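You operate a simulated robot arm through the tools that you are given. There is no shell and no other tool. Be economical: measure what you need, move in short steps, check, and stop when the job is done.

Carry out the task below with a simulated two-armed robot. There is one attempt and no reset: what you move stays moved.

Task
The hoist repair is signed off: take its tag down, unlock, switch on, then hang the TESTED tag.
Fine: the red tag stands on the board's shelf again; the green TESTED tag goes on the same peg once the switch is ON; leave the other tags and circuits alone. Set down upright: red tag.

It is judged by the outcome, as a careful person would: the job done as asked, and still so three seconds after it is handed in. It fails if anything else is knocked over, pushed out of place, dropped, spilled or broken.

Robot
Two 7-joint arms with two-finger parallel grippers on one trunk, on a base that drives. Base frame: it is fixed to the floor where the robot stands at the start and does not move with it; the origin is under the middle of the robot, x ahead of it, y to its left, z up. Units: mm, rad, N and s.
The left shoulder is at the start at [90, 171, 1213], the right one opposite. With the tool pointing down near the work surface each hand reaches from about 100 to 760 mm from the robot's upright axis, wherever it stands, measured 20 degrees to its own side. Places, roughly: green tag [1750, 13250, 1000]; heater switch [500, 600, 1300]; hoist lock bar [500, 0, 1200]; hoist peg [500, -200, 1100]; hoist switch [500, 100, 1300]; shelf of the red board [400, 500, 600]; sockets switch [500, 1000, 1300]. Payload 4.4 kg a hand.
Tool frame (each hand has its own): the origin (TCP) lies between the finger pads and is the grasp point; the fingertips stand 23 mm ahead of it; z points along the fingers, y is the line along which they close. The gripper opens to 94 mm. The fingers are 38 mm wide and 10 mm thick; the gripper's body (54 by 96 mm) begins 39 mm behind the TCP.
Orientation is told as [roll, pitch, yaw] about the base's x, y, z axes, in that order, counted from this pose: with the fingers straight down and closing along the base's y, the tool's x points along the base's -x, its y along +y and its z along -z.

Tools
- The arms move only by the tool play_rows. It takes "left_commands", "right_commands" or both (then of equal length, played together; a hand with none holds still); each is a list of rows, each a list of 7 numbers: the opening in per cent of the stroke, from 0 (shut) to 100 (fully open), then the shift along the tool's x, y, z in mm, then the turn, a rotation vector about the tool's x, y, z in rad. In form: [[fingers, dx, dy, dz, rx, ry, rz], ...]. A call has 1 to 8 rows; each row shifts and turns the commanded pose from where the row before left it, along the tool's axes as they then stand. Rows are played at 5 a second. More than 50 mm and 0.15 rad between two rows, or a gripper value outside its range, and nothing of the call is played. A pose out of reach is approached as far as the arm can. The call stops where the force on the tool passes 40 N (or 10 N more than at its start, if that is more) or the arm is blocked; 0.2 s more then pass. Each finger travels about 72 mm/s and halts on what it meets, pressing with about 43 N; the grip force reading is that of the motor and also rises with nothing between the fingers. The clock runs only during rows and for 0.2 s after the last one: add rows that do not move to give the fingers time. It gives the time, the measured TCP pose, the force on the tool (base axes), the opening and the grip force at its end, in the units of the frame above (readings bear some noise), with the torque about the TCP (base axes, N m) and any sound that the robot's microphone picked up.
- Cameras (640 x 400 px; columns grow to the right, rows downward): "scene" is now at [196.9, 28.2, 1386.5]; the picture's right is [0.32, -0.95, 0.00], its down [-0.27, -0.09, -0.96] and it looks along [0.91, 0.30, -0.29] (base axes); focal length 214 px, centre (320, 200). "left" rides on the left gripper at [86, -16, -75] in its tool frame; the picture's right is [0.18, 0.98, 0.00], its down [-0.58, 0.11, -0.81] and it looks along [-0.79, 0.15, 0.59] (tool axes); focal length 243 px, centre (320, 200). "right" rides on the right gripper at [86, 16, -75] in its tool frame; the picture's right is [-0.18, 0.98, 0.00], its down [-0.58, -0.11, -0.81] and it looks along [-0.79, -0.15, 0.59] (tool axes); focal length 243 px, centre (320, 200).
- grab_frame(camera): a new picture of that camera. The clock stands still meanwhile.
- raise_lower(by): slides the trunk up (or, below 0, down) by that many mm; the arms and the scene camera ride with it, the base frame stays. It gives what a move gives, with no picture.
- roll_base(legs): drives the robot by 1 to 6 legs, each [ahead, left, turn to the left] in mm, mm and rad, along the robot's own axes; the way and the turn of a leg run together, so that a leg with both is an arc; at most 1500 mm and 3.142 rad a leg. The arms and the cameras ride along, it lands a little off, and it stops where it bumps. It gives what a move gives.
- aim_head(pan, tilt): turns the head with the scene camera to pan (to the left, within 1.396 rad either way) and tilt (down, from -0.506 to 1.204), counted from straight ahead of the robot. It gives what a move gives.
- probe_pixels(camera, pixels): for up to 12 pixels [column, row] of the newest picture of that camera ("zoom" is the newest enlarged one), the place [x, y, z] in the base frame of the surface seen there, good to about 2 mm. The clock stands still meanwhile.
- close_up(camera, box): a new picture of the part [left, top, right, bottom] of that camera's present view, enlarged. The clock stands still meanwhile.
- hand_in(): hands the job in; it is judged then, once.

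Work in short steps. Measure before you move; look again where a grasp or a placing could have gone wrong, and mend it. You have 80 turns and 58 pictures in all, those below and enlarged ones among them. Open the grippers and draw the arms clear of the work before you hand the job in, unless the task says otherwise; then end with one line.

The tools are called after "Emit:" by a JSON object that holds its "method" and its "body". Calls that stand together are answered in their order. play_rows: Moves the arms, as the interface text tells. Its arguments: {"type":"object","properties":{"left_commands":{"type":"array","items":{"type":"array","items":{"type":"number"}}},"right_commands":{"type":"array","items":{"type":"array","items":{"type":"number"}}}},"required":[]} The other tools are called the same way: raise_lower (by) slides the trunk up or down; roll_base (legs) drives the base; aim_head (pan, tilt) turns the head that bears the scene camera; grab_frame (camera) takes a picture; probe_pixels (camera, pixels) gives the place of the surface under pixels of a picture; close_up (camera, box) takes an enlarged picture of a part of a camera's view; hand_in () hands the job in.

At the start:

```text
t: 0.0
left_tool_pos: [417.2, 513.3, 1425.8]
left_orientation: [0.0, -0.001, 0.002]
left_force: [-0.7, -0.5, 0.2]
left_moment: [-0.03, 0.02, 0.0]
left_gripper_width: 94.2
left_gripper_force: 0.0
right_tool_pos: [458.3, 29.9, 1447.0]
right_orientation: [0.0, 0.0, -0.001]
right_force: [0.3, 0.0, 0.1]
right_moment: [0.0, -0.03, 0.0]
right_gripper_width: 94.0
right_gripper_force: 0.0
trunk travel left (down, up): [-225.0, 163.0]
robot x, y, heading: [-1.4, 3.5, 0.005]
head pan, tilt: [0.325, 0.293]
```

scene: 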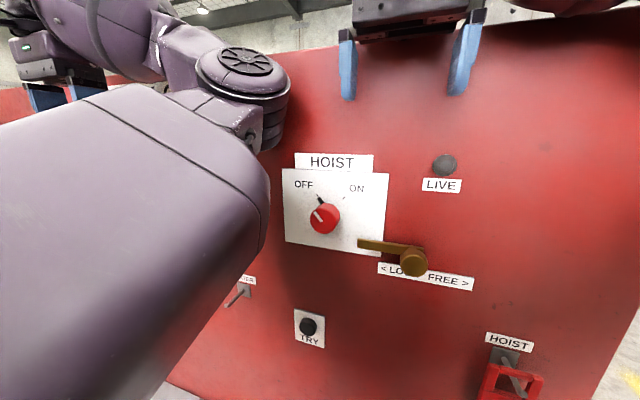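
right: 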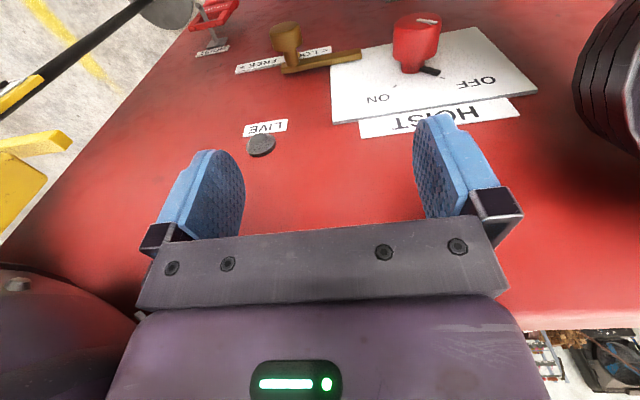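
left: 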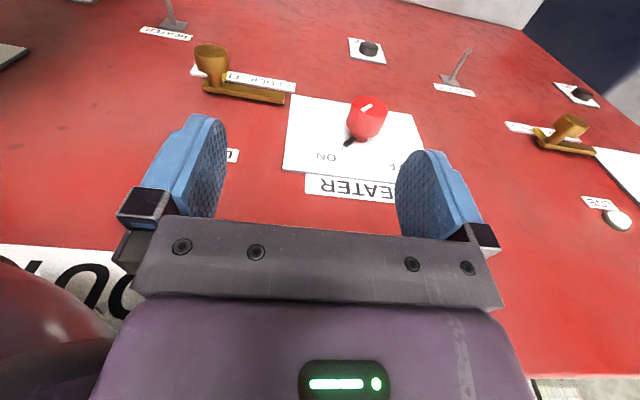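

The scene picture shows the hoist section: knob at (324,217), lock bar at (405,255), peg with red tag near (510,380). I measure these and look lower right.

Emit:
{"method": "probe_pixels", "body": {"camera": "scene", "pixels": [[324, 217], [316, 211], [340, 240], [290, 232], [413, 262], [365, 244], [400, 270], [444, 165], [309, 326], [510, 362], [500, 330], [600, 150]]}}

Emit:
{"method": "aim_head", "body": {"pan": -0.2, "tilt": 0.7}}

Emit:
{"method": "grab_frame", "body": {"camera": "scene"}}

```text
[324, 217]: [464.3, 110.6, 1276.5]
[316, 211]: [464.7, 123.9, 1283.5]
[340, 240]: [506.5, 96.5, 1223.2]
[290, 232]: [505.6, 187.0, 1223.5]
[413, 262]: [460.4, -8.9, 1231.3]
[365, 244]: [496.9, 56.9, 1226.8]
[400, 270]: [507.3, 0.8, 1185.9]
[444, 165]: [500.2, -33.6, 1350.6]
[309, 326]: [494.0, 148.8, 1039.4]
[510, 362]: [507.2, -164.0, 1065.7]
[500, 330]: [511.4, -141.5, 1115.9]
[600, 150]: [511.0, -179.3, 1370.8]
```

```text
t: 0.9
left_tool_pos: [417.9, 513.5, 1424.4]
left_orientation: [0.0, -0.003, 0.001]
left_force: [-0.2, -0.1, -0.4]
left_moment: [-0.01, -0.02, 0.01]
left_gripper_width: 93.9
left_gripper_force: 0.0
right_tool_pos: [458.6, 31.6, 1446.8]
right_orientation: [0.001, 0.0, -0.001]
right_force: [0.4, 0.9, 0.0]
right_moment: [-0.01, 0.0, -0.02]
right_gripper_width: 94.0
right_gripper_force: 0.1
trunk travel left (down, up): [-225.0, 163.0]
robot x, y, heading: [4.4, -3.3, -0.005]
head pan, tilt: [-0.201, 0.7]
```

```text
54 pictures are left
```

scene: 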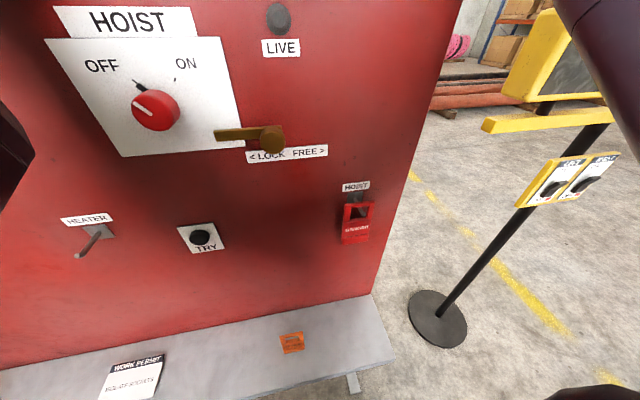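

The red tag hangs at (355,222) on the HOIST peg; an orange item and a permit on the shelf, and a stand at right. I enlarge these.

Emit:
{"method": "close_up", "body": {"camera": "scene", "box": [300, 160, 420, 260]}}

Emit:
{"method": "probe_pixels", "body": {"camera": "zoom", "pixels": [[320, 200], [320, 330], [290, 260], [300, 180]]}}

Emit:
{"method": "close_up", "body": {"camera": "scene", "box": [480, 120, 640, 220]}}

Emit:
{"method": "close_up", "body": {"camera": "scene", "box": [80, 300, 400, 400]}}

```text
4.00 times, centred on (360, 210) of scene
```

zoom: 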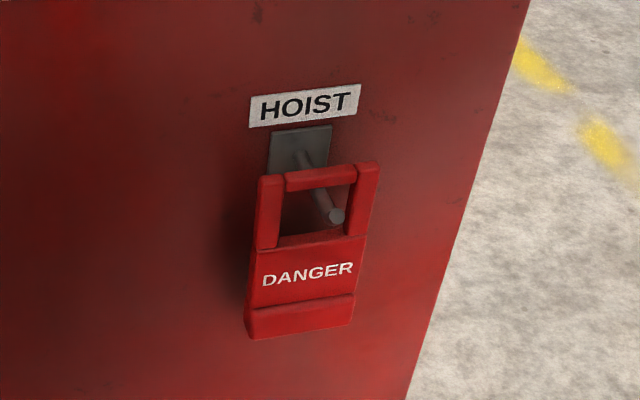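

```text
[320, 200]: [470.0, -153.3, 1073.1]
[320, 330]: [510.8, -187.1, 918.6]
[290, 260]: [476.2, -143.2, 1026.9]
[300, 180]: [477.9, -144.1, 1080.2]
```

```text
4.00 times, centred on (560, 170) of scene
```

zoom: 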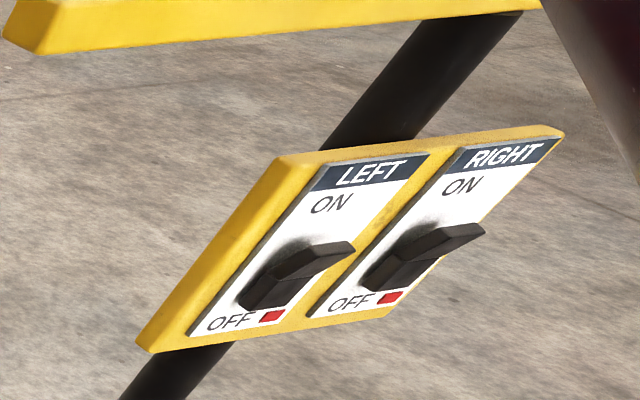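

```text
2.00 times, centred on (240, 350) of scene
```

zoom: 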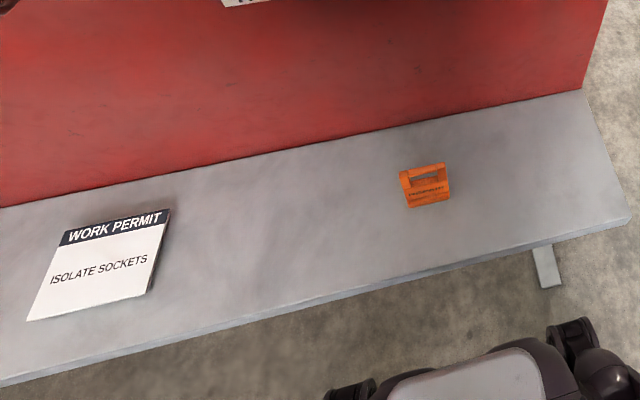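

The lock looks like either a sliding or a pivoting bolt; I look closely at it and measure tag, peg and shelf.

Emit:
{"method": "close_up", "body": {"camera": "scene", "box": [90, 60, 350, 222]}}

Emit:
{"method": "probe_pixels", "body": {"camera": "scene", "pixels": [[270, 140], [222, 135], [245, 133], [255, 157], [325, 150], [155, 110], [140, 88], [352, 193], [291, 343], [380, 360], [80, 253], [100, 233]]}}

Emit:
{"method": "aim_head", "body": {"pan": 0.7, "tilt": 0.6}}

Emit:
{"method": "grab_frame", "body": {"camera": "scene"}}

```text
2.46 times, centred on (220, 141) of scene
```

zoom: 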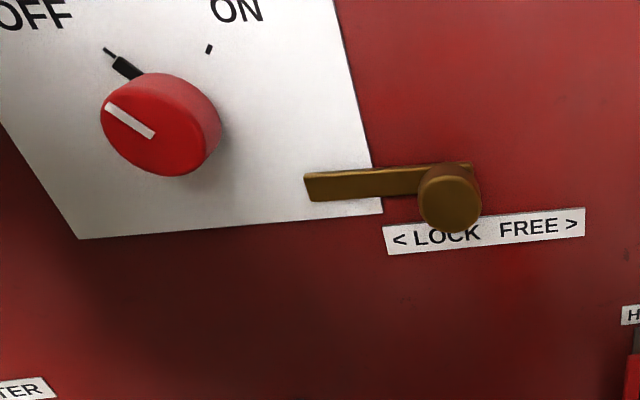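

```text
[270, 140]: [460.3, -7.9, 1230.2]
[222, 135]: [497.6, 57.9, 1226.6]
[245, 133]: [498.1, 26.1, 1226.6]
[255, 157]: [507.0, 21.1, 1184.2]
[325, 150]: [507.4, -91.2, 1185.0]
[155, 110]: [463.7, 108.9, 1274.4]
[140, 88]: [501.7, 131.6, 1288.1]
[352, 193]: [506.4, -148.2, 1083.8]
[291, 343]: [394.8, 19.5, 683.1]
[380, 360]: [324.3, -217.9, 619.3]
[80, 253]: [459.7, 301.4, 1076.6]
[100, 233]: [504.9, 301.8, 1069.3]
```

```text
t: 2.1
left_tool_pos: [417.0, 512.9, 1425.1]
left_orientation: [-0.001, -0.001, 0.002]
left_force: [-1.0, -0.2, -0.1]
left_moment: [-0.01, 0.0, -0.01]
left_gripper_width: 94.0
left_gripper_force: 0.1
right_tool_pos: [457.8, 30.3, 1448.5]
right_orientation: [0.0, 0.0, -0.001]
right_force: [0.5, 0.5, -0.1]
right_moment: [0.02, 0.02, -0.02]
right_gripper_width: 93.9
right_gripper_force: 0.1
trunk travel left (down, up): [-225.0, 163.0]
robot x, y, heading: [0.2, -0.6, 0.005]
head pan, tilt: [0.7, 0.6]
```

```text
49 pictures are left
```

scene: 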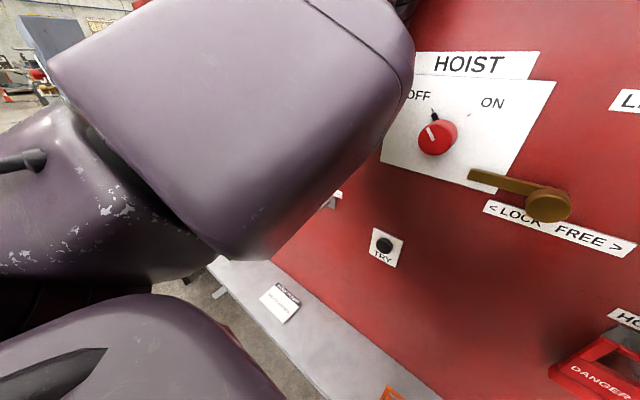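

Bolt looks like a slider (plate with knob). I compare with the heater's and sockets' bolts in the left camera, and check the orange tag and the shelf.

Emit:
{"method": "probe_pixels", "body": {"camera": "left", "pixels": [[212, 52], [195, 70], [292, 88], [280, 98], [368, 112], [575, 122], [510, 128], [592, 150]]}}

Emit:
{"method": "close_up", "body": {"camera": "left", "box": [140, 10, 460, 210]}}

Emit:
{"method": "aim_head", "body": {"pan": 0.0, "tilt": 0.9}}

Emit:
{"method": "grab_frame", "body": {"camera": "scene"}}

```text
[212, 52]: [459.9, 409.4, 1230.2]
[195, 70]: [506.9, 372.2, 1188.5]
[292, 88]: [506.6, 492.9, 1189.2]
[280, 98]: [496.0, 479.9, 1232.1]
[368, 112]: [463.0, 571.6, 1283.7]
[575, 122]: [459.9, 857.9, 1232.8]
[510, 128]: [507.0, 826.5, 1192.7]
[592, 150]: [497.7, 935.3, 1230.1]
```

```text
2.00 times, centred on (300, 110) of left
```

zoom: 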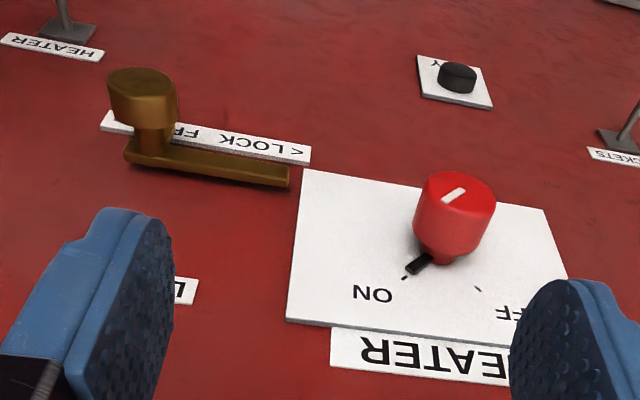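

```text
t: 3.2
left_tool_pos: [416.2, 512.9, 1424.6]
left_orientation: [0.001, -0.002, 0.0]
left_force: [-0.6, 0.3, -0.4]
left_moment: [0.0, 0.0, 0.03]
left_gripper_width: 94.3
left_gripper_force: 0.0
right_tool_pos: [459.3, 30.5, 1446.8]
right_orientation: [-0.001, 0.0, 0.001]
right_force: [0.0, -0.3, 0.8]
right_moment: [-0.02, 0.01, -0.02]
right_gripper_width: 93.8
right_gripper_force: 0.0
trunk travel left (down, up): [-225.0, 163.0]
robot x, y, heading: [2.4, -0.8, 0.003]
head pan, tilt: [0.0, 0.901]
```

```text
47 pictures are left
```

scene: 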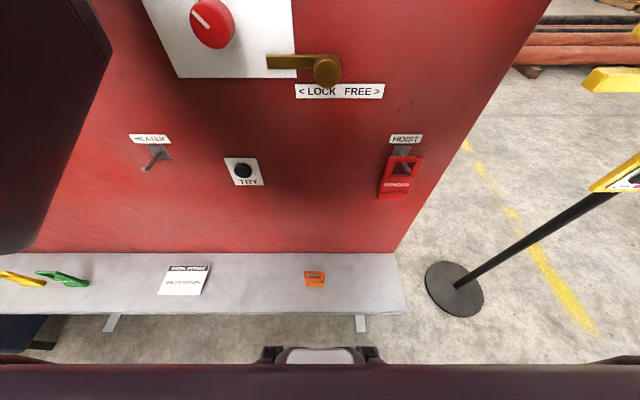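

The heater (free, ON) shows the bolt about 50 mm further right than the hoist's, so it slides right. I check the green and yellow things on the shelf at (62,278).

Emit:
{"method": "close_up", "body": {"camera": "scene", "box": [0, 250, 100, 312]}}

Emit:
{"method": "close_up", "body": {"camera": "scene", "box": [340, 120, 460, 210]}}

Emit:
{"method": "probe_pixels", "body": {"camera": "zoom", "pixels": [[240, 205], [405, 200], [330, 180], [230, 400], [370, 395], [310, 345], [336, 240], [345, 205], [330, 165], [400, 300]]}}

Emit:
{"method": "probe_pixels", "body": {"camera": "scene", "pixels": [[315, 285], [306, 275], [325, 275], [360, 300], [395, 300], [250, 300], [385, 265], [460, 270], [150, 167]]}}

```text
6.40 times, centred on (50, 281) of scene
```

zoom: 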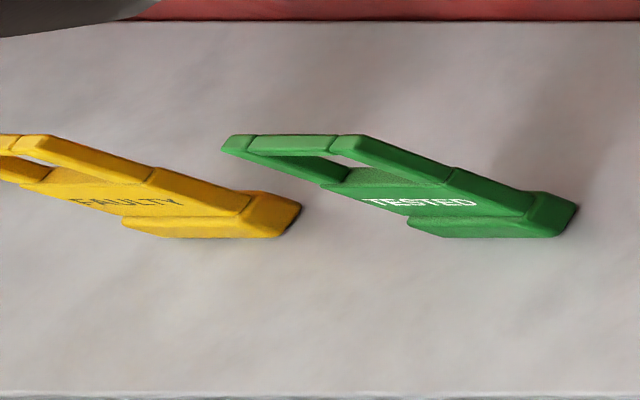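

```text
4.44 times, centred on (400, 165) of scene
```

zoom: 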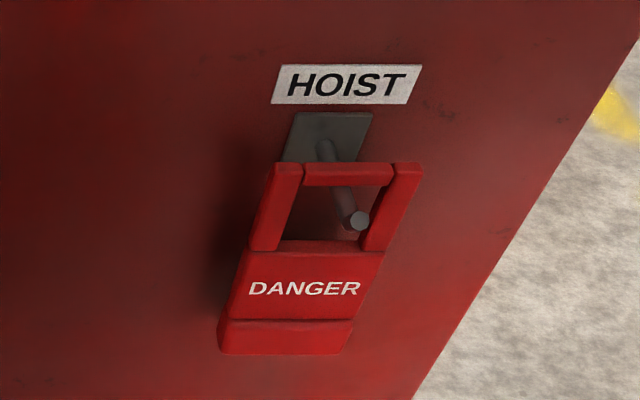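

```text
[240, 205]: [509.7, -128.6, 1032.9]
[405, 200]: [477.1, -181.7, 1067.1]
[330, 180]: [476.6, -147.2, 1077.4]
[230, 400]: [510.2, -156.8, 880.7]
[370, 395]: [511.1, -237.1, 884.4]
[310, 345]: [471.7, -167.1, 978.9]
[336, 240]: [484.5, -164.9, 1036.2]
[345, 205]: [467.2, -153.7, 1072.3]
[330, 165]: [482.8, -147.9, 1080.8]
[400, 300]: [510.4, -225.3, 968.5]
```

```text
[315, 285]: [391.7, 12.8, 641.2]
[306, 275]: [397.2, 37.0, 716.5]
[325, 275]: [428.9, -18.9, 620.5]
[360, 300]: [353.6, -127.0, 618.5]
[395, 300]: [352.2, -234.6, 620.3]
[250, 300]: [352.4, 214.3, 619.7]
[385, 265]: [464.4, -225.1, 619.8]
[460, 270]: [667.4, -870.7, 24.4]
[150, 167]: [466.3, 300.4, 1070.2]
```

A TESTED tag also stands on this shelf, but the place list puts the green tag elsewhere; I'll check that later. First the red tag: I bring the right hand back and down in front of the peg, tilting to 45° down.

Emit:
{"method": "play_rows", "body": {"right_commands": [[100, 16, -23, 31, 0, 0, 0], [100, 16, -23, 31, 0, 0, 0], [100, 16, -23, 31, 0, 0, 0], [100, 16, -23, 31, 0, 0, 0], [100, 16, -23, 31, 0, 0, 0], [100, 16, -23, 31, 0, 0, 0], [100, 16, -23, 31, 0, 0, 0], [100, 16, -23, 31, 0, 0, 0]]}}

Emit:
{"method": "play_rows", "body": {"right_commands": [[100, 0, 0, 0, 0, -0.131, 0], [100, 0, 0, 0, 0, -0.131, 0], [100, 0, 0, 0, 0, -0.131, 0], [100, 0, 0, 0, 0, -0.131, 0], [100, 0, 0, 0, 0, -0.131, 0], [100, 0, 0, 0, 0, -0.13, 0], [100, 0, 0, 0, 0, 0, 0]]}}

Emit:
{"method": "grab_frame", "body": {"camera": "right"}}

Emit:
{"method": "grab_frame", "body": {"camera": "scene"}}

```text
t: 5.0
left_tool_pos: [418.5, 512.2, 1424.4]
left_orientation: [0.0, -0.001, 0.0]
left_force: [0.3, 0.5, 0.1]
left_moment: [-0.05, -0.03, 0.02]
left_gripper_width: 94.0
left_gripper_force: 0.1
right_tool_pos: [339.0, -150.1, 1210.6]
right_orientation: [0.002, 0.005, -0.003]
right_force: [0.5, 0.6, -1.0]
right_moment: [-0.05, -0.01, 0.02]
right_gripper_width: 94.0
right_gripper_force: 0.1
right hand out of reach, approached as far as the arm can: row 8
trunk travel left (down, up): [-225.0, 163.0]
robot x, y, heading: [0.6, -4.7, 0.002]
head pan, tilt: [0.0, 0.901]
```

```text
t: 6.6
left_tool_pos: [417.4, 513.0, 1425.6]
left_orientation: [-0.001, -0.002, 0.001]
left_force: [-0.8, 0.2, -0.1]
left_moment: [0.0, -0.01, 0.0]
left_gripper_width: 94.0
left_gripper_force: 0.0
right_tool_pos: [307.6, -74.3, 1261.0]
right_orientation: [0.003, -0.258, -0.003]
right_force: [0.5, -0.6, 0.9]
right_moment: [0.01, 0.0, 0.0]
right_gripper_width: 94.1
right_gripper_force: 0.0
right hand out of reach, approached as far as the arm can: row 1, 2, 3, 4, 5, 6
trunk travel left (down, up): [-225.0, 163.0]
robot x, y, heading: [0.7, 1.1, 0.005]
head pan, tilt: [0.0, 0.901]
```

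```text
44 pictures are left
```

right: 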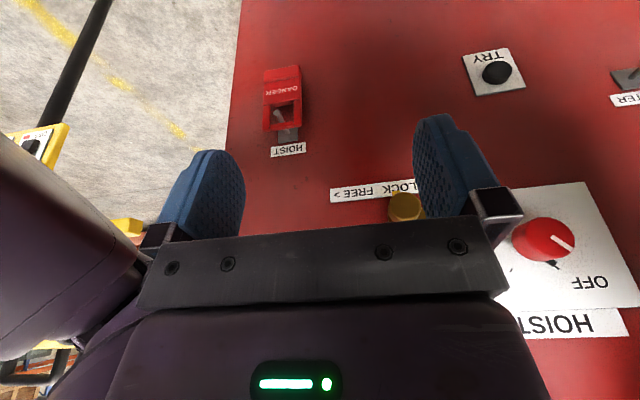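

```text
43 pictures are left
```

scene: 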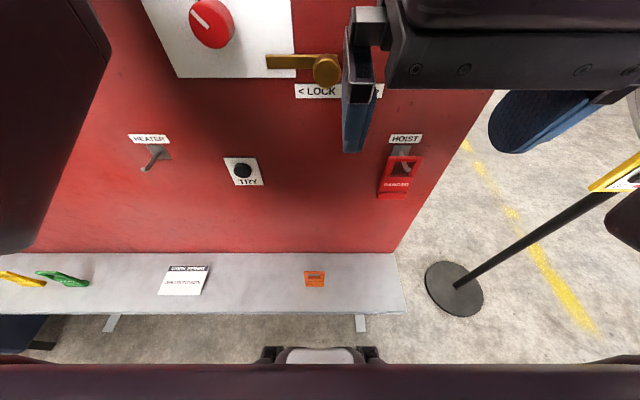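

The hand is too close to the body to tilt; the robot stands too near the board. I drive back 250 mm and retry.

Emit:
{"method": "roll_base", "body": {"legs": [[-250, 0, 0]]}}

Emit:
{"method": "play_rows", "body": {"right_commands": [[100, 0, 0, 0, 0, 0, 0], [100, 0, 0, 0, 0, 0, 0]]}}

```text
t: 8.4
left_tool_pos: [174.7, 510.6, 1425.2]
left_orientation: [-0.001, -0.001, -0.005]
left_force: [0.0, 0.5, 0.6]
left_moment: [0.01, -0.05, 0.02]
left_gripper_width: 94.1
left_gripper_force: 0.0
right_tool_pos: [61.4, -75.4, 1262.7]
right_orientation: [-0.001, -0.258, -0.011]
right_force: [-0.2, -0.2, 0.9]
right_moment: [0.04, -0.02, -0.01]
right_gripper_width: 94.1
right_gripper_force: 0.0
trunk travel left (down, up): [-225.0, 163.0]
robot x, y, heading: [-244.8, 1.5, -0.006]
head pan, tilt: [0.0, 0.901]
```

```text
t: 9.0
left_tool_pos: [174.4, 511.5, 1425.7]
left_orientation: [0.002, 0.0, -0.008]
left_force: [-0.4, -0.1, -0.4]
left_moment: [0.0, 0.0, -0.02]
left_gripper_width: 93.9
left_gripper_force: 0.1
right_tool_pos: [60.5, -75.6, 1262.4]
right_orientation: [0.004, -0.256, -0.011]
right_force: [-0.4, -0.8, 0.4]
right_moment: [-0.01, -0.05, 0.01]
right_gripper_width: 94.0
right_gripper_force: 0.1
trunk travel left (down, up): [-225.0, 163.0]
robot x, y, heading: [-245.8, 3.6, -0.004]
head pan, tilt: [0.0, 0.901]
```

The commanded pose follows the actual. Now move ahead-down toward (330,-154,1090), then tilt to 45°.

Emit:
{"method": "play_rows", "body": {"right_commands": [[100, -27.2, -9.9, 29.1, 0, 0, 0], [100, -27.2, -9.9, 29.1, 0, 0, 0], [100, -27.2, -9.9, 29.1, 0, 0, 0], [100, -27.2, -9.9, 29.1, 0, 0, 0], [100, -27.2, -9.9, 29.1, 0, 0, 0], [100, -27.2, -9.9, 29.1, 0, 0, 0], [100, -27.2, -9.9, 29.1, 0, 0, 0], [100, -27.2, -9.9, 29.1, 0, 0, 0]]}}

Emit:
{"method": "play_rows", "body": {"right_commands": [[100, 0, 0, 0, 0, -0.132, 0], [100, 0, 0, 0, 0, -0.132, 0], [100, 0, 0, 0, 0, -0.132, 0], [100, 0, 0, 0, 0, -0.132, 0], [100, 0, 0, 0, 0, 0, 0]]}}

Emit:
{"method": "grab_frame", "body": {"camera": "right"}}

Emit:
{"method": "aim_head", "body": {"pan": -0.2, "tilt": 0.55}}

Emit:
{"method": "grab_frame", "body": {"camera": "scene"}}

```text
t: 10.8
left_tool_pos: [176.6, 510.9, 1424.6]
left_orientation: [0.002, 0.0, -0.008]
left_force: [-1.1, 0.9, -0.4]
left_moment: [0.03, 0.06, 0.0]
left_gripper_width: 94.0
left_gripper_force: 0.0
right_tool_pos: [334.1, -157.4, 1090.8]
right_orientation: [0.002, -0.256, -0.011]
right_force: [0.0, 0.7, -0.5]
right_moment: [0.01, 0.02, 0.0]
right_gripper_width: 94.1
right_gripper_force: 0.0
trunk travel left (down, up): [-225.0, 163.0]
robot x, y, heading: [-244.1, -0.5, -0.004]
head pan, tilt: [0.0, 0.901]
```

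```text
t: 12.0
left_tool_pos: [175.6, 512.7, 1423.8]
left_orientation: [-0.001, -0.001, -0.004]
left_force: [0.3, -0.6, 0.0]
left_moment: [0.02, 0.02, -0.02]
left_gripper_width: 94.2
left_gripper_force: 0.0
right_tool_pos: [331.7, -157.7, 1092.4]
right_orientation: [0.001, -0.784, -0.012]
right_force: [0.3, -0.6, 0.0]
right_moment: [-0.01, 0.01, -0.01]
right_gripper_width: 94.0
right_gripper_force: 0.1
trunk travel left (down, up): [-225.0, 163.0]
robot x, y, heading: [-244.1, 1.0, -0.006]
head pan, tilt: [0.0, 0.901]
```

```text
42 pictures are left
```

right: 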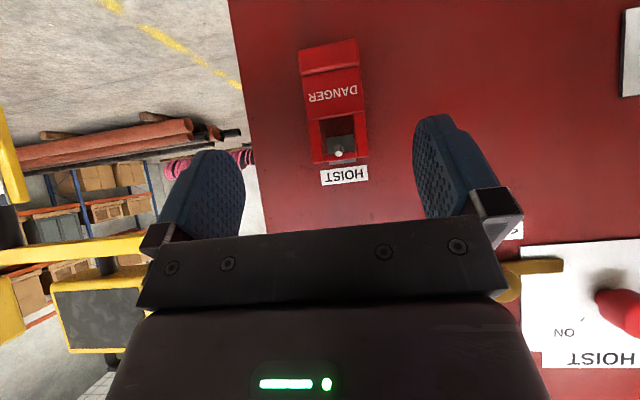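

```text
t: 12.8
left_tool_pos: [176.1, 511.4, 1424.8]
left_orientation: [0.001, 0.0, -0.005]
left_force: [0.3, -0.4, -0.2]
left_moment: [-0.02, 0.0, 0.0]
left_gripper_width: 94.1
left_gripper_force: 0.0
right_tool_pos: [330.1, -156.2, 1092.2]
right_orientation: [0.004, -0.781, -0.012]
right_force: [0.7, -0.6, 0.1]
right_moment: [-0.02, 0.04, -0.03]
right_gripper_width: 93.7
right_gripper_force: 0.1
trunk travel left (down, up): [-225.0, 163.0]
robot x, y, heading: [-243.3, 4.2, -0.005]
head pan, tilt: [-0.201, 0.55]
```

```text
41 pictures are left
```

scene: 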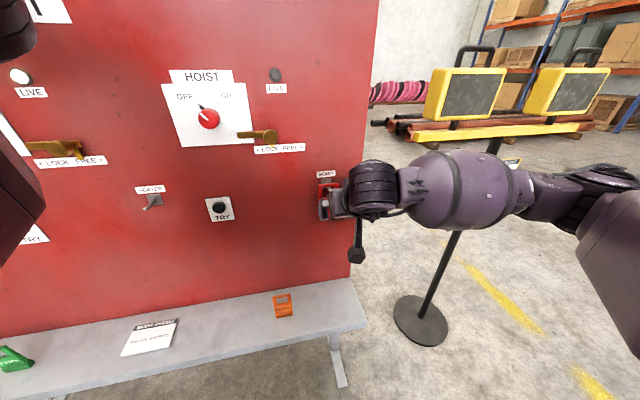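

The right camera shows the tag well: top bar row ~160, bottom row ~45. I measure its edges.

Emit:
{"method": "probe_pixels", "body": {"camera": "right", "pixels": [[305, 90], [360, 85], [302, 60], [356, 50], [330, 44], [332, 95], [314, 150], [363, 145], [338, 155], [337, 122], [332, 72]]}}

Emit:
{"method": "close_up", "body": {"camera": "right", "box": [260, 20, 420, 200]}}

```text
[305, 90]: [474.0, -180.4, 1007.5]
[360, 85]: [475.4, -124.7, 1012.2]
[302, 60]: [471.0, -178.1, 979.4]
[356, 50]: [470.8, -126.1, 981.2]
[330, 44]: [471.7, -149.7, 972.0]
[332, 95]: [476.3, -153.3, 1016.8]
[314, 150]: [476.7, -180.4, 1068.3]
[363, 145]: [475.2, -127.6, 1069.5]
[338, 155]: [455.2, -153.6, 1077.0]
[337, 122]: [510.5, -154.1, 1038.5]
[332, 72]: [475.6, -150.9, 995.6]
```

```text
2.22 times, centred on (340, 110) of right
```

zoom: 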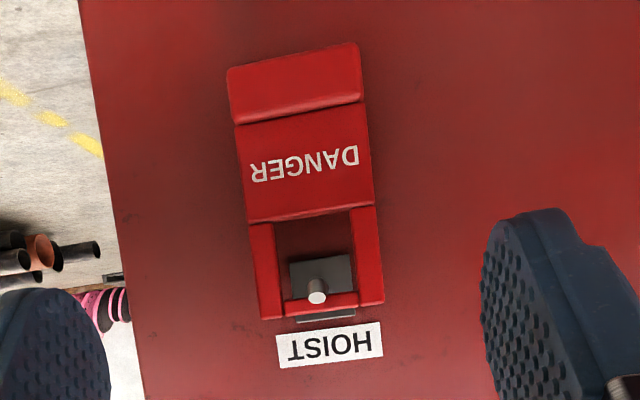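

Tag spans y -183…-124, z 972…1080, front x≈475; peg tip at (455,-154,1077). I approach to TCP (470,-153,1004).

Emit:
{"method": "play_rows", "body": {"right_commands": [[100, -9, 1.4, 40, 0, 0, 0], [100, -9, 1.4, 40, 0, 0, 0], [100, -9, 1.4, 40, 0, 0, 0], [100, -9, 1.4, 40, 0, 0, 0], [100, 0, 0, 0, 0, 0, 0]]}}

Emit:
{"method": "grab_frame", "body": {"camera": "right"}}

```text
t: 13.8
left_tool_pos: [176.2, 511.7, 1423.6]
left_orientation: [0.0, 0.003, -0.01]
left_force: [2.3, 0.2, -1.9]
left_moment: [-0.04, 0.17, 0.01]
left_gripper_width: 93.9
left_gripper_force: 0.1
right_tool_pos: [455.2, -151.8, 1015.6]
right_orientation: [0.007, -0.787, -0.014]
right_force: [-47.7, -16.3, 19.5]
right_moment: [1.07, -2.93, -0.02]
right_gripper_width: 93.9
right_gripper_force: 0.1
trunk travel left (down, up): [-225.0, 163.0]
robot x, y, heading: [-245.9, 1.3, -0.012]
head pan, tilt: [-0.201, 0.55]
stopped in row 4 (right hand): the force on the tool passed its limit at 122 N (the readings are from after the stop); the commanded pose is now the measured one
```

```text
39 pictures are left
```

right: 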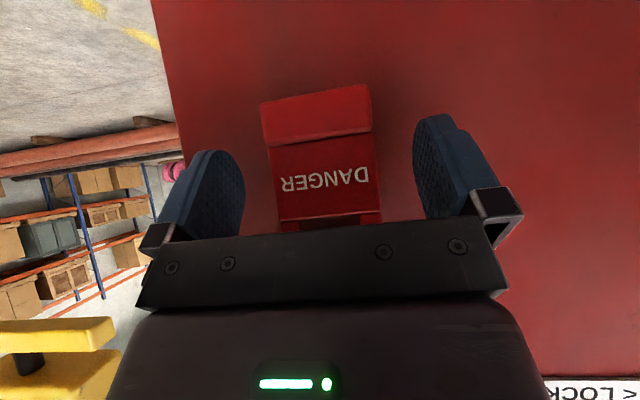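

The palm met the peg tip (contact ~60 mm above TCP). I back off and will instead grasp from above at a steeper tilt (pitch -0.5), where the palm passes above the peg.

Emit:
{"method": "play_rows", "body": {"right_commands": [[100, 0, 0, -45, 0, 0, 0], [100, 0, 0, -45, 0, 0, 0], [100, -30, 0, -30, 0, 0, 0], [100, -20, 0, -20, 0, 0.143, 0], [100, 0, 0, 0, 0, 0.143, 0], [100, 0, 0, 0, 0, 0, 0]]}}

Emit:
{"method": "grab_frame", "body": {"camera": "right"}}

Emit:
{"method": "close_up", "body": {"camera": "scene", "box": [260, 140, 420, 240]}}

```text
t: 15.2
left_tool_pos: [177.1, 509.9, 1424.8]
left_orientation: [0.0, 0.003, -0.008]
left_force: [-0.8, 0.2, 0.1]
left_moment: [-0.04, -0.04, 0.03]
left_gripper_width: 93.7
left_gripper_force: 0.0
right_tool_pos: [391.8, -152.4, 1147.5]
right_orientation: [0.006, -0.498, -0.011]
right_force: [-0.4, -0.2, -0.7]
right_moment: [0.0, 0.0, 0.0]
right_gripper_width: 94.1
right_gripper_force: 0.0
trunk travel left (down, up): [-225.0, 163.0]
robot x, y, heading: [-244.7, 0.0, -0.008]
head pan, tilt: [-0.201, 0.55]
```

```text
38 pictures are left
```

right: 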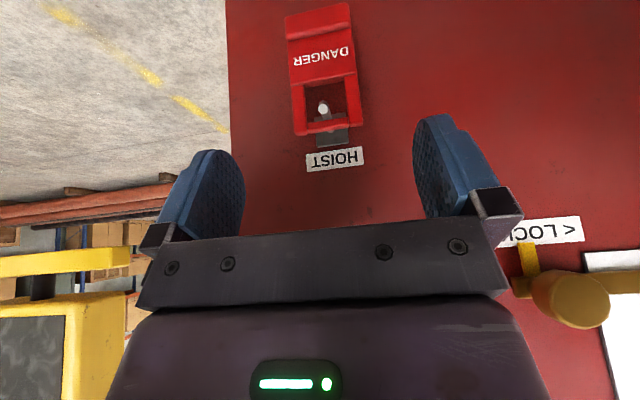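

```text
4.00 times, centred on (340, 190) of scene
```

zoom: 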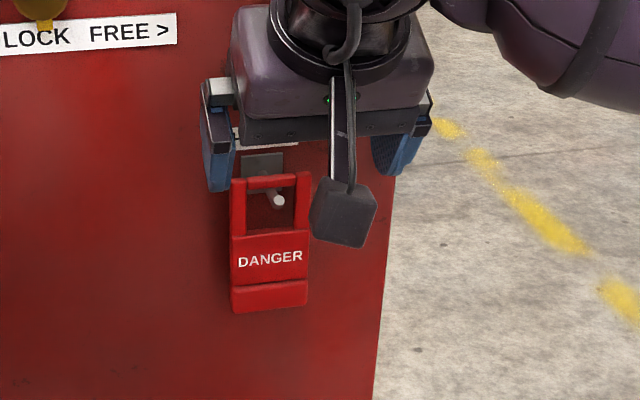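

Tag still hangs, apparently slightly shifted back; I measure it anew.

Emit:
{"method": "probe_pixels", "body": {"camera": "right", "pixels": [[299, 120], [352, 108], [293, 75], [350, 65], [324, 124], [290, 40], [345, 32], [323, 105], [318, 25]]}}

Emit:
{"method": "probe_pixels", "body": {"camera": "zoom", "pixels": [[239, 200], [302, 195], [272, 182], [272, 270], [270, 298], [278, 201]]}}

```text
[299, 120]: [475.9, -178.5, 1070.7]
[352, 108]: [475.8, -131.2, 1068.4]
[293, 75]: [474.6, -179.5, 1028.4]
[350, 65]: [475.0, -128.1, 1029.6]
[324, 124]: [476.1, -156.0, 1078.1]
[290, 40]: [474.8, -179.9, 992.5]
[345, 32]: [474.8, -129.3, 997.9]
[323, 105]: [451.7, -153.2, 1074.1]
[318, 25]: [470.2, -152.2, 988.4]
```

```text
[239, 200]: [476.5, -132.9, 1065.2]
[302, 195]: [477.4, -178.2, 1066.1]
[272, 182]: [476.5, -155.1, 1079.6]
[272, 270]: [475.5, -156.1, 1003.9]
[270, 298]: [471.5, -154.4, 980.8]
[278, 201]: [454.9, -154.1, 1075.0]
```

Tag at y≈-154, front x≈476, top z 1080. Approach to TCP (476,-154,1058).

Emit:
{"method": "play_rows", "body": {"right_commands": [[100, -10.3, 0, 39.6, 0, 0, 0], [100, -10.3, 0, 39.6, 0, 0, 0], [100, -10.3, 0, 39.6, 0, 0, 0], [100, 0, 0, 0, 0, 0, 0]]}}

Emit:
{"method": "grab_frame", "body": {"camera": "right"}}

```text
t: 16.2
left_tool_pos: [176.7, 511.1, 1423.5]
left_orientation: [0.001, 0.002, -0.009]
left_force: [0.1, 1.2, -0.3]
left_moment: [0.0, -0.05, 0.01]
left_gripper_width: 94.0
left_gripper_force: 0.0
right_tool_pos: [477.7, -152.9, 1058.5]
right_orientation: [0.005, -0.499, -0.012]
right_force: [0.1, -0.6, 0.1]
right_moment: [0.0, -0.02, 0.0]
right_gripper_width: 94.2
right_gripper_force: 0.0
trunk travel left (down, up): [-225.0, 163.0]
robot x, y, heading: [-246.7, 0.9, -0.007]
head pan, tilt: [-0.201, 0.55]
```

```text
36 pictures are left
```

right: 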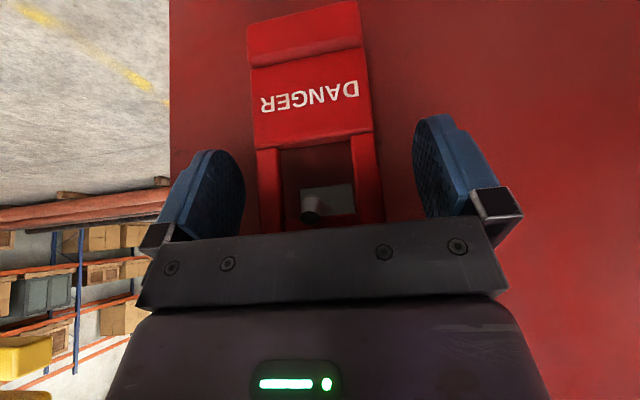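

No contact, tag sits between the fingers. Close.

Emit:
{"method": "play_rows", "body": {"right_commands": [[0, 0, 0, 0, 0, 0, 0], [0, 0, 0, 0, 0, 0, 0], [0, 0, 0, 0, 0, 0, 0], [0, 0, 0, 0, 0, 0, 0]]}}

```text
t: 17.2
left_tool_pos: [177.5, 510.4, 1423.7]
left_orientation: [0.0, 0.002, -0.008]
left_force: [-0.3, 0.8, 0.1]
left_moment: [0.0, 0.02, 0.0]
left_gripper_width: 93.9
left_gripper_force: 0.1
right_tool_pos: [477.3, -152.5, 1057.4]
right_orientation: [0.006, -0.501, -0.011]
right_force: [-0.4, 0.0, 1.0]
right_moment: [0.03, 0.0, -0.01]
right_gripper_width: 59.4
right_gripper_force: 42.9
trunk travel left (down, up): [-225.0, 163.0]
robot x, y, heading: [-245.2, 0.2, -0.009]
head pan, tilt: [-0.201, 0.55]
```

Gripped (59 mm). Lift 14 mm, then pull straight back 80 mm.

Emit:
{"method": "play_rows", "body": {"right_commands": [[0, -6.7, 0, -12.3, 0, 0, 0], [0, 0, 0, 0, 0, 0, 0], [0, 17.5, 0, -9.6, 0, 0, 0], [0, 17.5, 0, -9.6, 0, 0, 0], [0, 17.5, 0, -9.6, 0, 0, 0], [0, 17.5, 0, -9.6, 0, 0, 0], [0, 35, 0, -19.2, 0, 0, 0], [0, 0, 0, 0, 0, 0, 0]]}}

Emit:
{"method": "grab_frame", "body": {"camera": "right"}}

```text
t: 19.0
left_tool_pos: [177.8, 510.6, 1423.5]
left_orientation: [-0.003, 0.003, -0.009]
left_force: [0.5, 0.6, 0.2]
left_moment: [0.02, 0.02, -0.02]
left_gripper_width: 94.2
left_gripper_force: 0.1
right_tool_pos: [359.3, -152.8, 1073.9]
right_orientation: [0.006, -0.498, -0.012]
right_force: [-0.2, -0.2, -0.4]
right_moment: [-0.02, -0.02, 0.0]
right_gripper_width: 59.2
right_gripper_force: 43.1
trunk travel left (down, up): [-225.0, 163.0]
robot x, y, heading: [-247.9, -0.4, -0.01]
head pan, tilt: [-0.201, 0.55]
```

```text
35 pictures are left
```

right: 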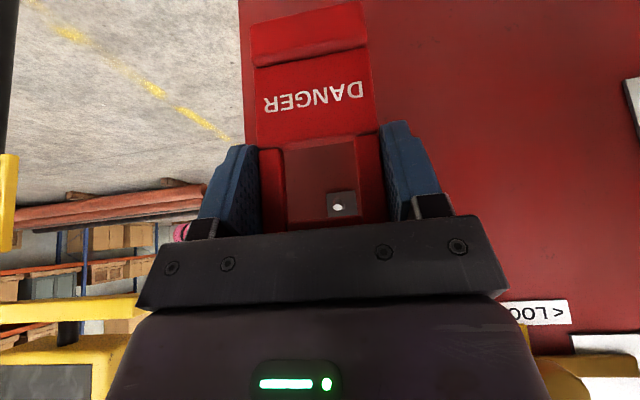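

Tag is off the peg and held upright. I lower the trunk 225 mm and look at the shelf.

Emit:
{"method": "raise_lower", "body": {"by": -225}}

Emit:
{"method": "aim_head", "body": {"pan": -0.1, "tilt": 0.7}}

Emit:
{"method": "grab_frame", "body": {"camera": "scene"}}

```text
t: 21.4
left_tool_pos: [174.7, 511.3, 1199.6]
left_orientation: [0.0, 0.0, -0.008]
left_force: [-0.6, 0.2, -0.3]
left_moment: [0.01, 0.0, 0.0]
left_gripper_width: 94.3
left_gripper_force: 0.0
right_tool_pos: [358.1, -152.2, 798.2]
right_orientation: [0.004, -0.365, -0.011]
right_force: [-0.1, -0.6, 0.3]
right_moment: [0.04, 0.0, 0.0]
right_gripper_width: 59.3
right_gripper_force: 42.6
trunk travel left (down, up): [0.0, 388.0]
robot x, y, heading: [-248.1, 2.1, -0.004]
head pan, tilt: [-0.201, 0.55]
```

```text
t: 22.1
left_tool_pos: [177.4, 511.3, 1198.5]
left_orientation: [-0.001, 0.003, -0.009]
left_force: [-1.2, 0.5, 0.3]
left_moment: [-0.01, 0.01, 0.0]
left_gripper_width: 93.9
left_gripper_force: 0.1
right_tool_pos: [359.1, -152.3, 796.1]
right_orientation: [0.002, -0.361, -0.01]
right_force: [0.2, 0.7, 0.1]
right_moment: [-0.02, -0.02, 0.0]
right_gripper_width: 59.3
right_gripper_force: 43.2
trunk travel left (down, up): [0.0, 388.0]
robot x, y, heading: [-244.6, -0.4, -0.007]
head pan, tilt: [-0.099, 0.7]
```

```text
34 pictures are left
```

scene: 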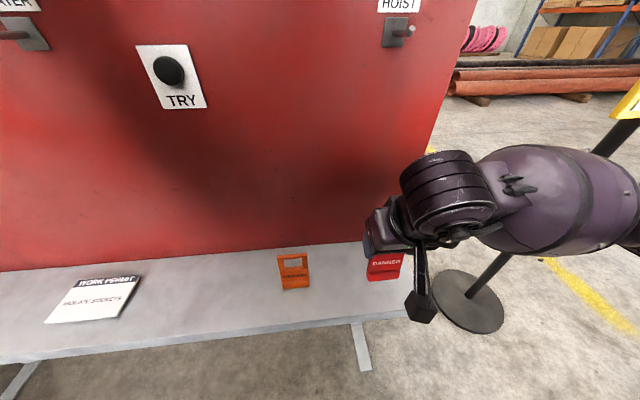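

The right hand's pose altered during the lowering (pitch now -0.36, z 797), no force felt. I restore the tilt to -0.5 and move above the free shelf spot near (395,-135).

Emit:
{"method": "play_rows", "body": {"right_commands": [[0, 0, 0, 0, 0, -0.139, 0], [0, 1.5, 8, 28, 0, 0, 0], [0, 1.5, 8, 28, 0, 0, 0], [0, 0, 0, 0, 0, 0, 0]]}}

Emit:
{"method": "grab_frame", "body": {"camera": "right"}}

Emit:
{"method": "close_up", "body": {"camera": "scene", "box": [260, 220, 460, 345]}}

```text
t: 23.1
left_tool_pos: [177.6, 511.3, 1199.8]
left_orientation: [0.0, 0.001, -0.007]
left_force: [-0.5, -0.5, 0.6]
left_moment: [0.01, -0.02, 0.0]
left_gripper_width: 94.2
left_gripper_force: 0.1
right_tool_pos: [394.0, -134.1, 742.9]
right_orientation: [0.004, -0.501, -0.013]
right_force: [-0.6, 0.5, -1.4]
right_moment: [-0.01, 0.0, -0.03]
right_gripper_width: 59.2
right_gripper_force: 43.3
right hand out of reach, approached as far as the arm can: row 1
trunk travel left (down, up): [0.0, 388.0]
robot x, y, heading: [-244.8, 3.9, -0.007]
head pan, tilt: [-0.099, 0.7]
```

```text
33 pictures are left
```

right: 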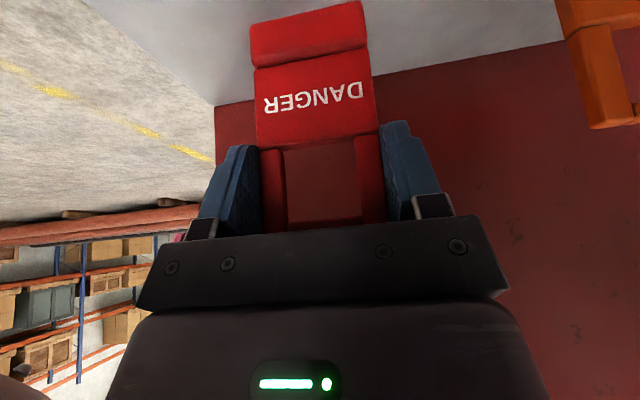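

```text
3.20 times, centred on (360, 282) of scene
```

zoom: 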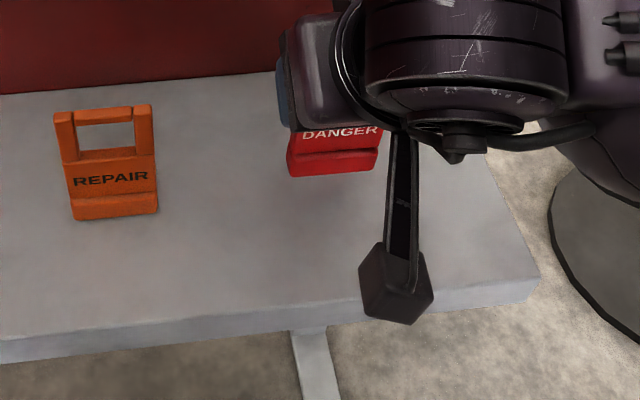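

Tag 657 at bottom, shelf 620: lower 34 mm, then check.

Emit:
{"method": "play_rows", "body": {"right_commands": [[0, 8.1, 0, 14.9, 0, 0, 0], [0, 8.1, 0, 14.9, 0, 0, 0], [0, 0, 0, 0, 0, 0, 0]]}}

Emit:
{"method": "grab_frame", "body": {"camera": "right"}}

Emit:
{"method": "probe_pixels", "body": {"camera": "right", "pixels": [[310, 12], [310, 22], [310, 45], [390, 30]]}}

```text
t: 23.9
left_tool_pos: [177.7, 510.5, 1198.3]
left_orientation: [0.001, 0.001, -0.008]
left_force: [-0.3, 1.1, 0.1]
left_moment: [-0.01, 0.02, 0.0]
left_gripper_width: 94.1
left_gripper_force: 0.0
right_tool_pos: [392.4, -134.7, 708.7]
right_orientation: [0.004, -0.501, -0.012]
right_force: [0.6, -0.2, 0.0]
right_moment: [0.01, 0.04, -0.02]
right_gripper_width: 59.4
right_gripper_force: 43.2
trunk travel left (down, up): [0.0, 388.0]
robot x, y, heading: [-246.9, 0.9, -0.006]
head pan, tilt: [-0.099, 0.7]
```

```text
31 pictures are left
```

right: 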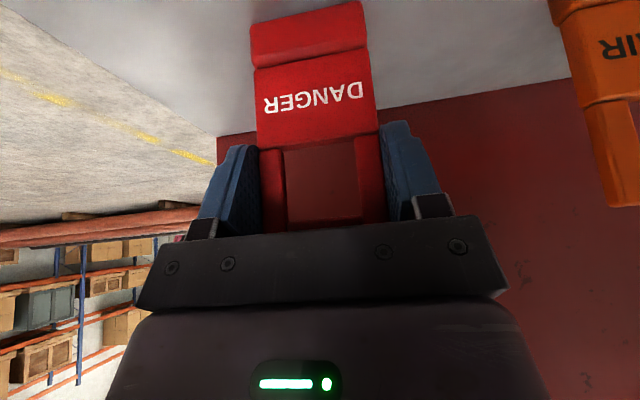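

```text
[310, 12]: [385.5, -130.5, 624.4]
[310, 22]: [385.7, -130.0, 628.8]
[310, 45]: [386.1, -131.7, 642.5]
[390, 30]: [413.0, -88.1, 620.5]
```

Bottom about 3 mm above the shelf. Small lowering steps until contact.

Emit:
{"method": "play_rows", "body": {"right_commands": [[0, 0.7, 0, 1.3, 0, 0, 0], [0, 0.7, 0, 1.3, 0, 0, 0], [0, 0, 0, 0, 0, 0, 0]]}}

```text
t: 24.7
left_tool_pos: [176.0, 511.5, 1199.7]
left_orientation: [0.0, 0.001, -0.008]
left_force: [-0.2, 0.3, -0.1]
left_moment: [0.03, 0.02, -0.01]
left_gripper_width: 94.0
left_gripper_force: 0.1
right_tool_pos: [392.4, -133.1, 708.5]
right_orientation: [0.005, -0.505, -0.013]
right_force: [-1.1, -2.4, 11.9]
right_moment: [-0.52, 0.18, -0.05]
right_gripper_width: 59.5
right_gripper_force: 42.9
trunk travel left (down, up): [0.0, 388.0]
robot x, y, heading: [-244.4, 1.5, -0.01]
head pan, tilt: [-0.099, 0.7]
```

Contact with 12 N. Open and then withdraw up and back along the tool axis.

Emit:
{"method": "play_rows", "body": {"right_commands": [[75, 0, 0, 0, 0, 0, 0], [90, 0, 0, 0, 0, 0, 0], [90, 0, 0, 0, 0, 0, 0], [90, 0, 0, -20, 0, 0, 0], [90, 0, 0, -40, 0, 0, 0], [90, 0, 0, -40, 0, 0, 0], [90, 0, 0, -40, 0, 0, 0]]}}

Emit:
{"method": "grab_frame", "body": {"camera": "right"}}

```text
t: 26.3
left_tool_pos: [176.6, 512.2, 1199.2]
left_orientation: [-0.003, -0.001, -0.008]
left_force: [0.8, 0.4, -0.4]
left_moment: [-0.02, -0.02, -0.01]
left_gripper_width: 94.0
left_gripper_force: 0.0
right_tool_pos: [365.9, -121.4, 824.7]
right_orientation: [0.004, -0.504, -0.011]
right_force: [-0.1, -0.4, 0.3]
right_moment: [0.02, -0.01, 0.02]
right_gripper_width: 84.5
right_gripper_force: 0.1
right hand out of reach, approached as far as the arm can: row 6, 7
trunk travel left (down, up): [0.0, 388.0]
robot x, y, heading: [-244.6, 0.9, -0.013]
head pan, tilt: [-0.099, 0.7]
```

```text
30 pictures are left
```

right: 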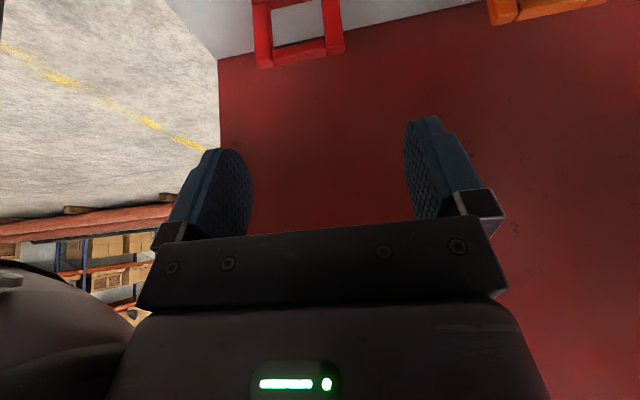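

Red tag stands alone on the shelf. I raise the trunk 300 mm for the lock bar and switch.

Emit:
{"method": "raise_lower", "body": {"by": 300}}

Emit:
{"method": "play_rows", "body": {"right_commands": [[60, 0, 0, 0, 0, -0.14, 0], [60, 0, 0, 0, 0, -0.14, 0], [60, 0, 0, 0, 0, -0.14, 0], [60, 0, 0, 0, 0, -0.14, 0], [60, 0, 0, 0, 0, -0.14, 0], [60, 0, 0, 0, 0, -0.14, 0], [60, 0, 0, 0, 0, -0.14, 0], [60, 0, 0, 0, 0, -0.08, 0]]}}

```text
t: 29.3
left_tool_pos: [177.6, 511.7, 1498.6]
left_orientation: [-0.003, 0.003, -0.008]
left_force: [0.0, -0.4, 0.2]
left_moment: [-0.03, 0.01, -0.03]
left_gripper_width: 94.1
left_gripper_force: 0.1
right_tool_pos: [365.6, -118.8, 1123.2]
right_orientation: [0.004, -0.499, -0.012]
right_force: [0.0, -0.7, -0.1]
right_moment: [0.01, -0.01, -0.01]
right_gripper_width: 84.5
right_gripper_force: 0.1
trunk travel left (down, up): [-300.0, 88.0]
robot x, y, heading: [-246.4, 3.3, -0.009]
head pan, tilt: [-0.099, 0.7]
```

```text
t: 31.1
left_tool_pos: [175.1, 508.1, 1499.7]
left_orientation: [0.002, 0.0, -0.009]
left_force: [-0.5, -0.7, 0.2]
left_moment: [0.07, -0.02, 0.0]
left_gripper_width: 93.9
left_gripper_force: 0.0
right_tool_pos: [353.0, -89.9, 1113.8]
right_orientation: [0.111, -1.333, -0.076]
right_force: [-0.9, -1.2, 0.6]
right_moment: [0.07, 0.0, 0.03]
right_gripper_width: 56.1
right_gripper_force: 0.1
right hand out of reach, approached as far as the arm can: row 5, 6, 7
trunk travel left (down, up): [-300.0, 88.0]
robot x, y, heading: [-247.9, -2.0, -0.004]
head pan, tilt: [-0.099, 0.7]
```

Hand is nearly horizontal (pitch -1.33). I move it in front of the bolt knob at (400,-8,1231), then look.

Emit:
{"method": "play_rows", "body": {"right_commands": [[60, -31, 20.6, 5.4, 0, 0, 0], [60, -31, 20.6, 5.4, 0, 0, 0], [60, -31, 20.6, 5.4, 0, 0, 0], [60, -31, 20.6, 5.4, 0, 0, 0], [60, 0, 0, 0, 0, -0.12, 0], [60, 0, 0, 0, 0, -0.11, 0], [60, 0, 0, 0, 0, 0, 0]]}}

Emit:
{"method": "grab_frame", "body": {"camera": "right"}}

Emit:
{"method": "aim_head", "body": {"pan": 0.1, "tilt": 0.45}}

Emit:
{"method": "grab_frame", "body": {"camera": "scene"}}

```text
t: 32.7
left_tool_pos: [177.3, 510.7, 1500.5]
left_orientation: [0.0, 0.001, -0.008]
left_force: [-0.2, 0.6, -0.8]
left_moment: [0.0, 0.01, 0.0]
left_gripper_width: 94.0
left_gripper_force: 0.0
right_tool_pos: [401.4, -5.8, 1232.2]
right_orientation: [1.261, -1.544, -1.228]
right_force: [0.6, -0.3, 0.0]
right_moment: [0.02, -0.01, 0.03]
right_gripper_width: 56.3
right_gripper_force: 0.0
trunk travel left (down, up): [-300.0, 88.0]
robot x, y, heading: [-245.4, 1.9, -0.009]
head pan, tilt: [-0.099, 0.7]
```

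```text
29 pictures are left
```

right: 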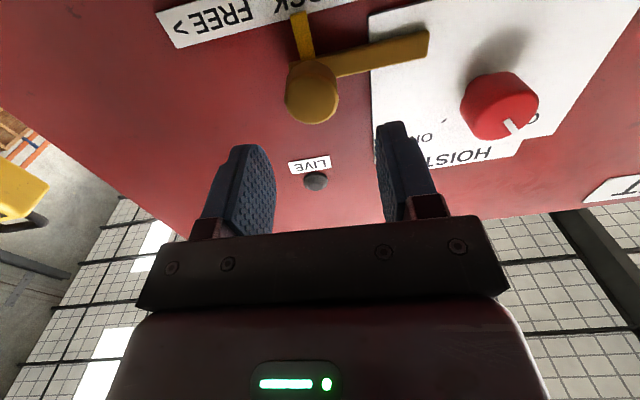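

```text
t: 33.5
left_tool_pos: [177.1, 511.3, 1498.7]
left_orientation: [-0.001, 0.002, -0.009]
left_force: [0.5, -0.1, -0.6]
left_moment: [0.0, -0.01, 0.01]
left_gripper_width: 94.3
left_gripper_force: 0.0
right_tool_pos: [400.4, -6.1, 1232.9]
right_orientation: [1.206, -1.545, -1.174]
right_force: [0.6, 0.3, -1.0]
right_moment: [-0.03, 0.01, -0.01]
right_gripper_width: 56.2
right_gripper_force: 0.0
trunk travel left (down, up): [-300.0, 88.0]
robot x, y, heading: [-243.4, 2.5, -0.009]
head pan, tilt: [0.099, 0.45]
```

```text
28 pictures are left
```

scene: 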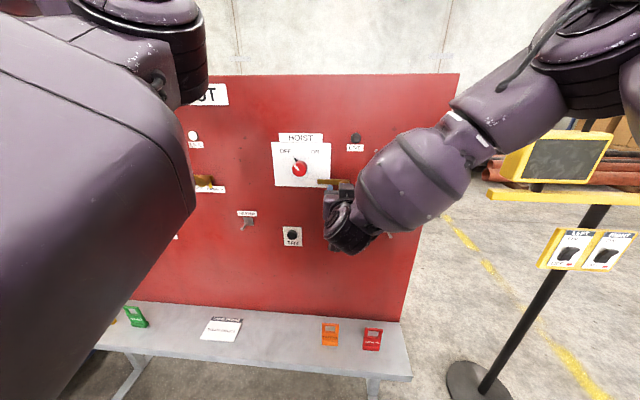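

Hand is horizontal, facing the bolt knob at (310,92). I measure the knob and the switch knob (495,105) with the right camera.

Emit:
{"method": "probe_pixels", "body": {"camera": "right", "pixels": [[310, 105], [289, 100], [335, 95], [312, 120], [312, 75], [420, 40], [500, 118], [470, 105], [533, 98], [512, 126], [485, 90], [302, 35]]}}

```text
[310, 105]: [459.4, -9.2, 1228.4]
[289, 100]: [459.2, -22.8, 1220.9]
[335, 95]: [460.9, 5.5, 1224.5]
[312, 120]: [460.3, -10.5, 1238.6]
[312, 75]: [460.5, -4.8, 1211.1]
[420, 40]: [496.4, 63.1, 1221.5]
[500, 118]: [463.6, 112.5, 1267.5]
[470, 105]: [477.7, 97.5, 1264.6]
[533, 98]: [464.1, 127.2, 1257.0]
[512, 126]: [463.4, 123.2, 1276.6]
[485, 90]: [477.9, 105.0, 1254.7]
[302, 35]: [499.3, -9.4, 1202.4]
```

Bolt head: centre (460,-8,1226), Ø≈30. I move the open fingers round it (TCP x 466) and close.

Emit:
{"method": "play_rows", "body": {"right_commands": [[60, 2.4, -2, 33, 0, 0, 0], [60, 2.4, -2, 32, 0, 0, 0], [60, 0, 0, 0, 0, 0, 0], [0, 0, 0, 0, 0, 0, 0], [0, 0, 0, 0, 0, 0, 0], [0, 0, 0, 0, 0, 0, 0]]}}

```text
t: 34.9
left_tool_pos: [177.0, 511.4, 1499.5]
left_orientation: [0.001, 0.003, -0.01]
left_force: [-0.5, -0.6, -0.2]
left_moment: [-0.02, -0.01, 0.02]
left_gripper_width: 94.0
left_gripper_force: 0.0
right_tool_pos: [466.2, -8.7, 1224.8]
right_orientation: [1.222, -1.545, -1.188]
right_force: [-0.7, -0.2, 1.9]
right_moment: [-0.02, -0.02, 0.09]
right_gripper_width: 33.3
right_gripper_force: 45.3
trunk travel left (down, up): [-300.0, 88.0]
robot x, y, heading: [-243.5, -2.1, -0.009]
head pan, tilt: [0.099, 0.45]
```

Gripped (33 mm). Slide to the right in 10 mm steps.

Emit:
{"method": "play_rows", "body": {"right_commands": [[0, -0.24, -10, -0.3, 0, 0, 0], [0, -0.24, -10, -0.3, 0, 0, 0], [0, -0.24, -10, -0.3, 0, 0, 0], [0, -0.24, -10, -0.3, 0, 0, 0], [0, -0.24, -9, -0.3, 0, 0, 0], [0, 0, 0, 0, 0, 0, 0]]}}

Emit:
{"method": "close_up", "body": {"camera": "scene", "box": [260, 120, 420, 220]}}

```text
t: 36.3
left_tool_pos: [176.9, 513.5, 1498.3]
left_orientation: [0.0, 0.001, -0.009]
left_force: [-0.2, -0.6, 0.2]
left_moment: [0.04, 0.0, 0.0]
left_gripper_width: 94.1
left_gripper_force: 0.0
right_tool_pos: [467.5, -54.6, 1224.8]
right_orientation: [1.133, -1.549, -1.097]
right_force: [-2.3, 14.0, -4.8]
right_moment: [0.21, -0.49, 0.38]
right_gripper_width: 33.4
right_gripper_force: 45.0
trunk travel left (down, up): [-300.0, 88.0]
robot x, y, heading: [-245.3, -0.7, -0.005]
head pan, tilt: [0.099, 0.45]
```

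```text
4.00 times, centred on (340, 170) of scene
```

zoom: 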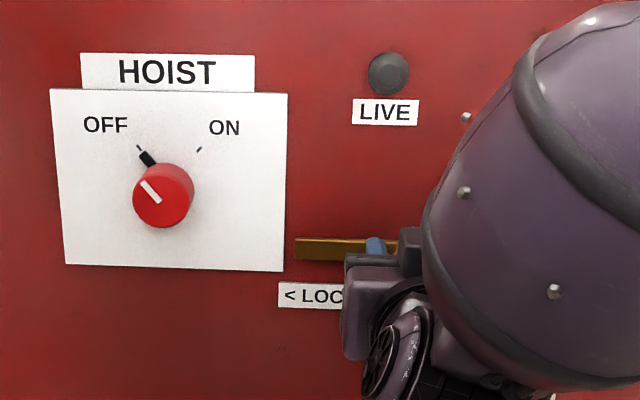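

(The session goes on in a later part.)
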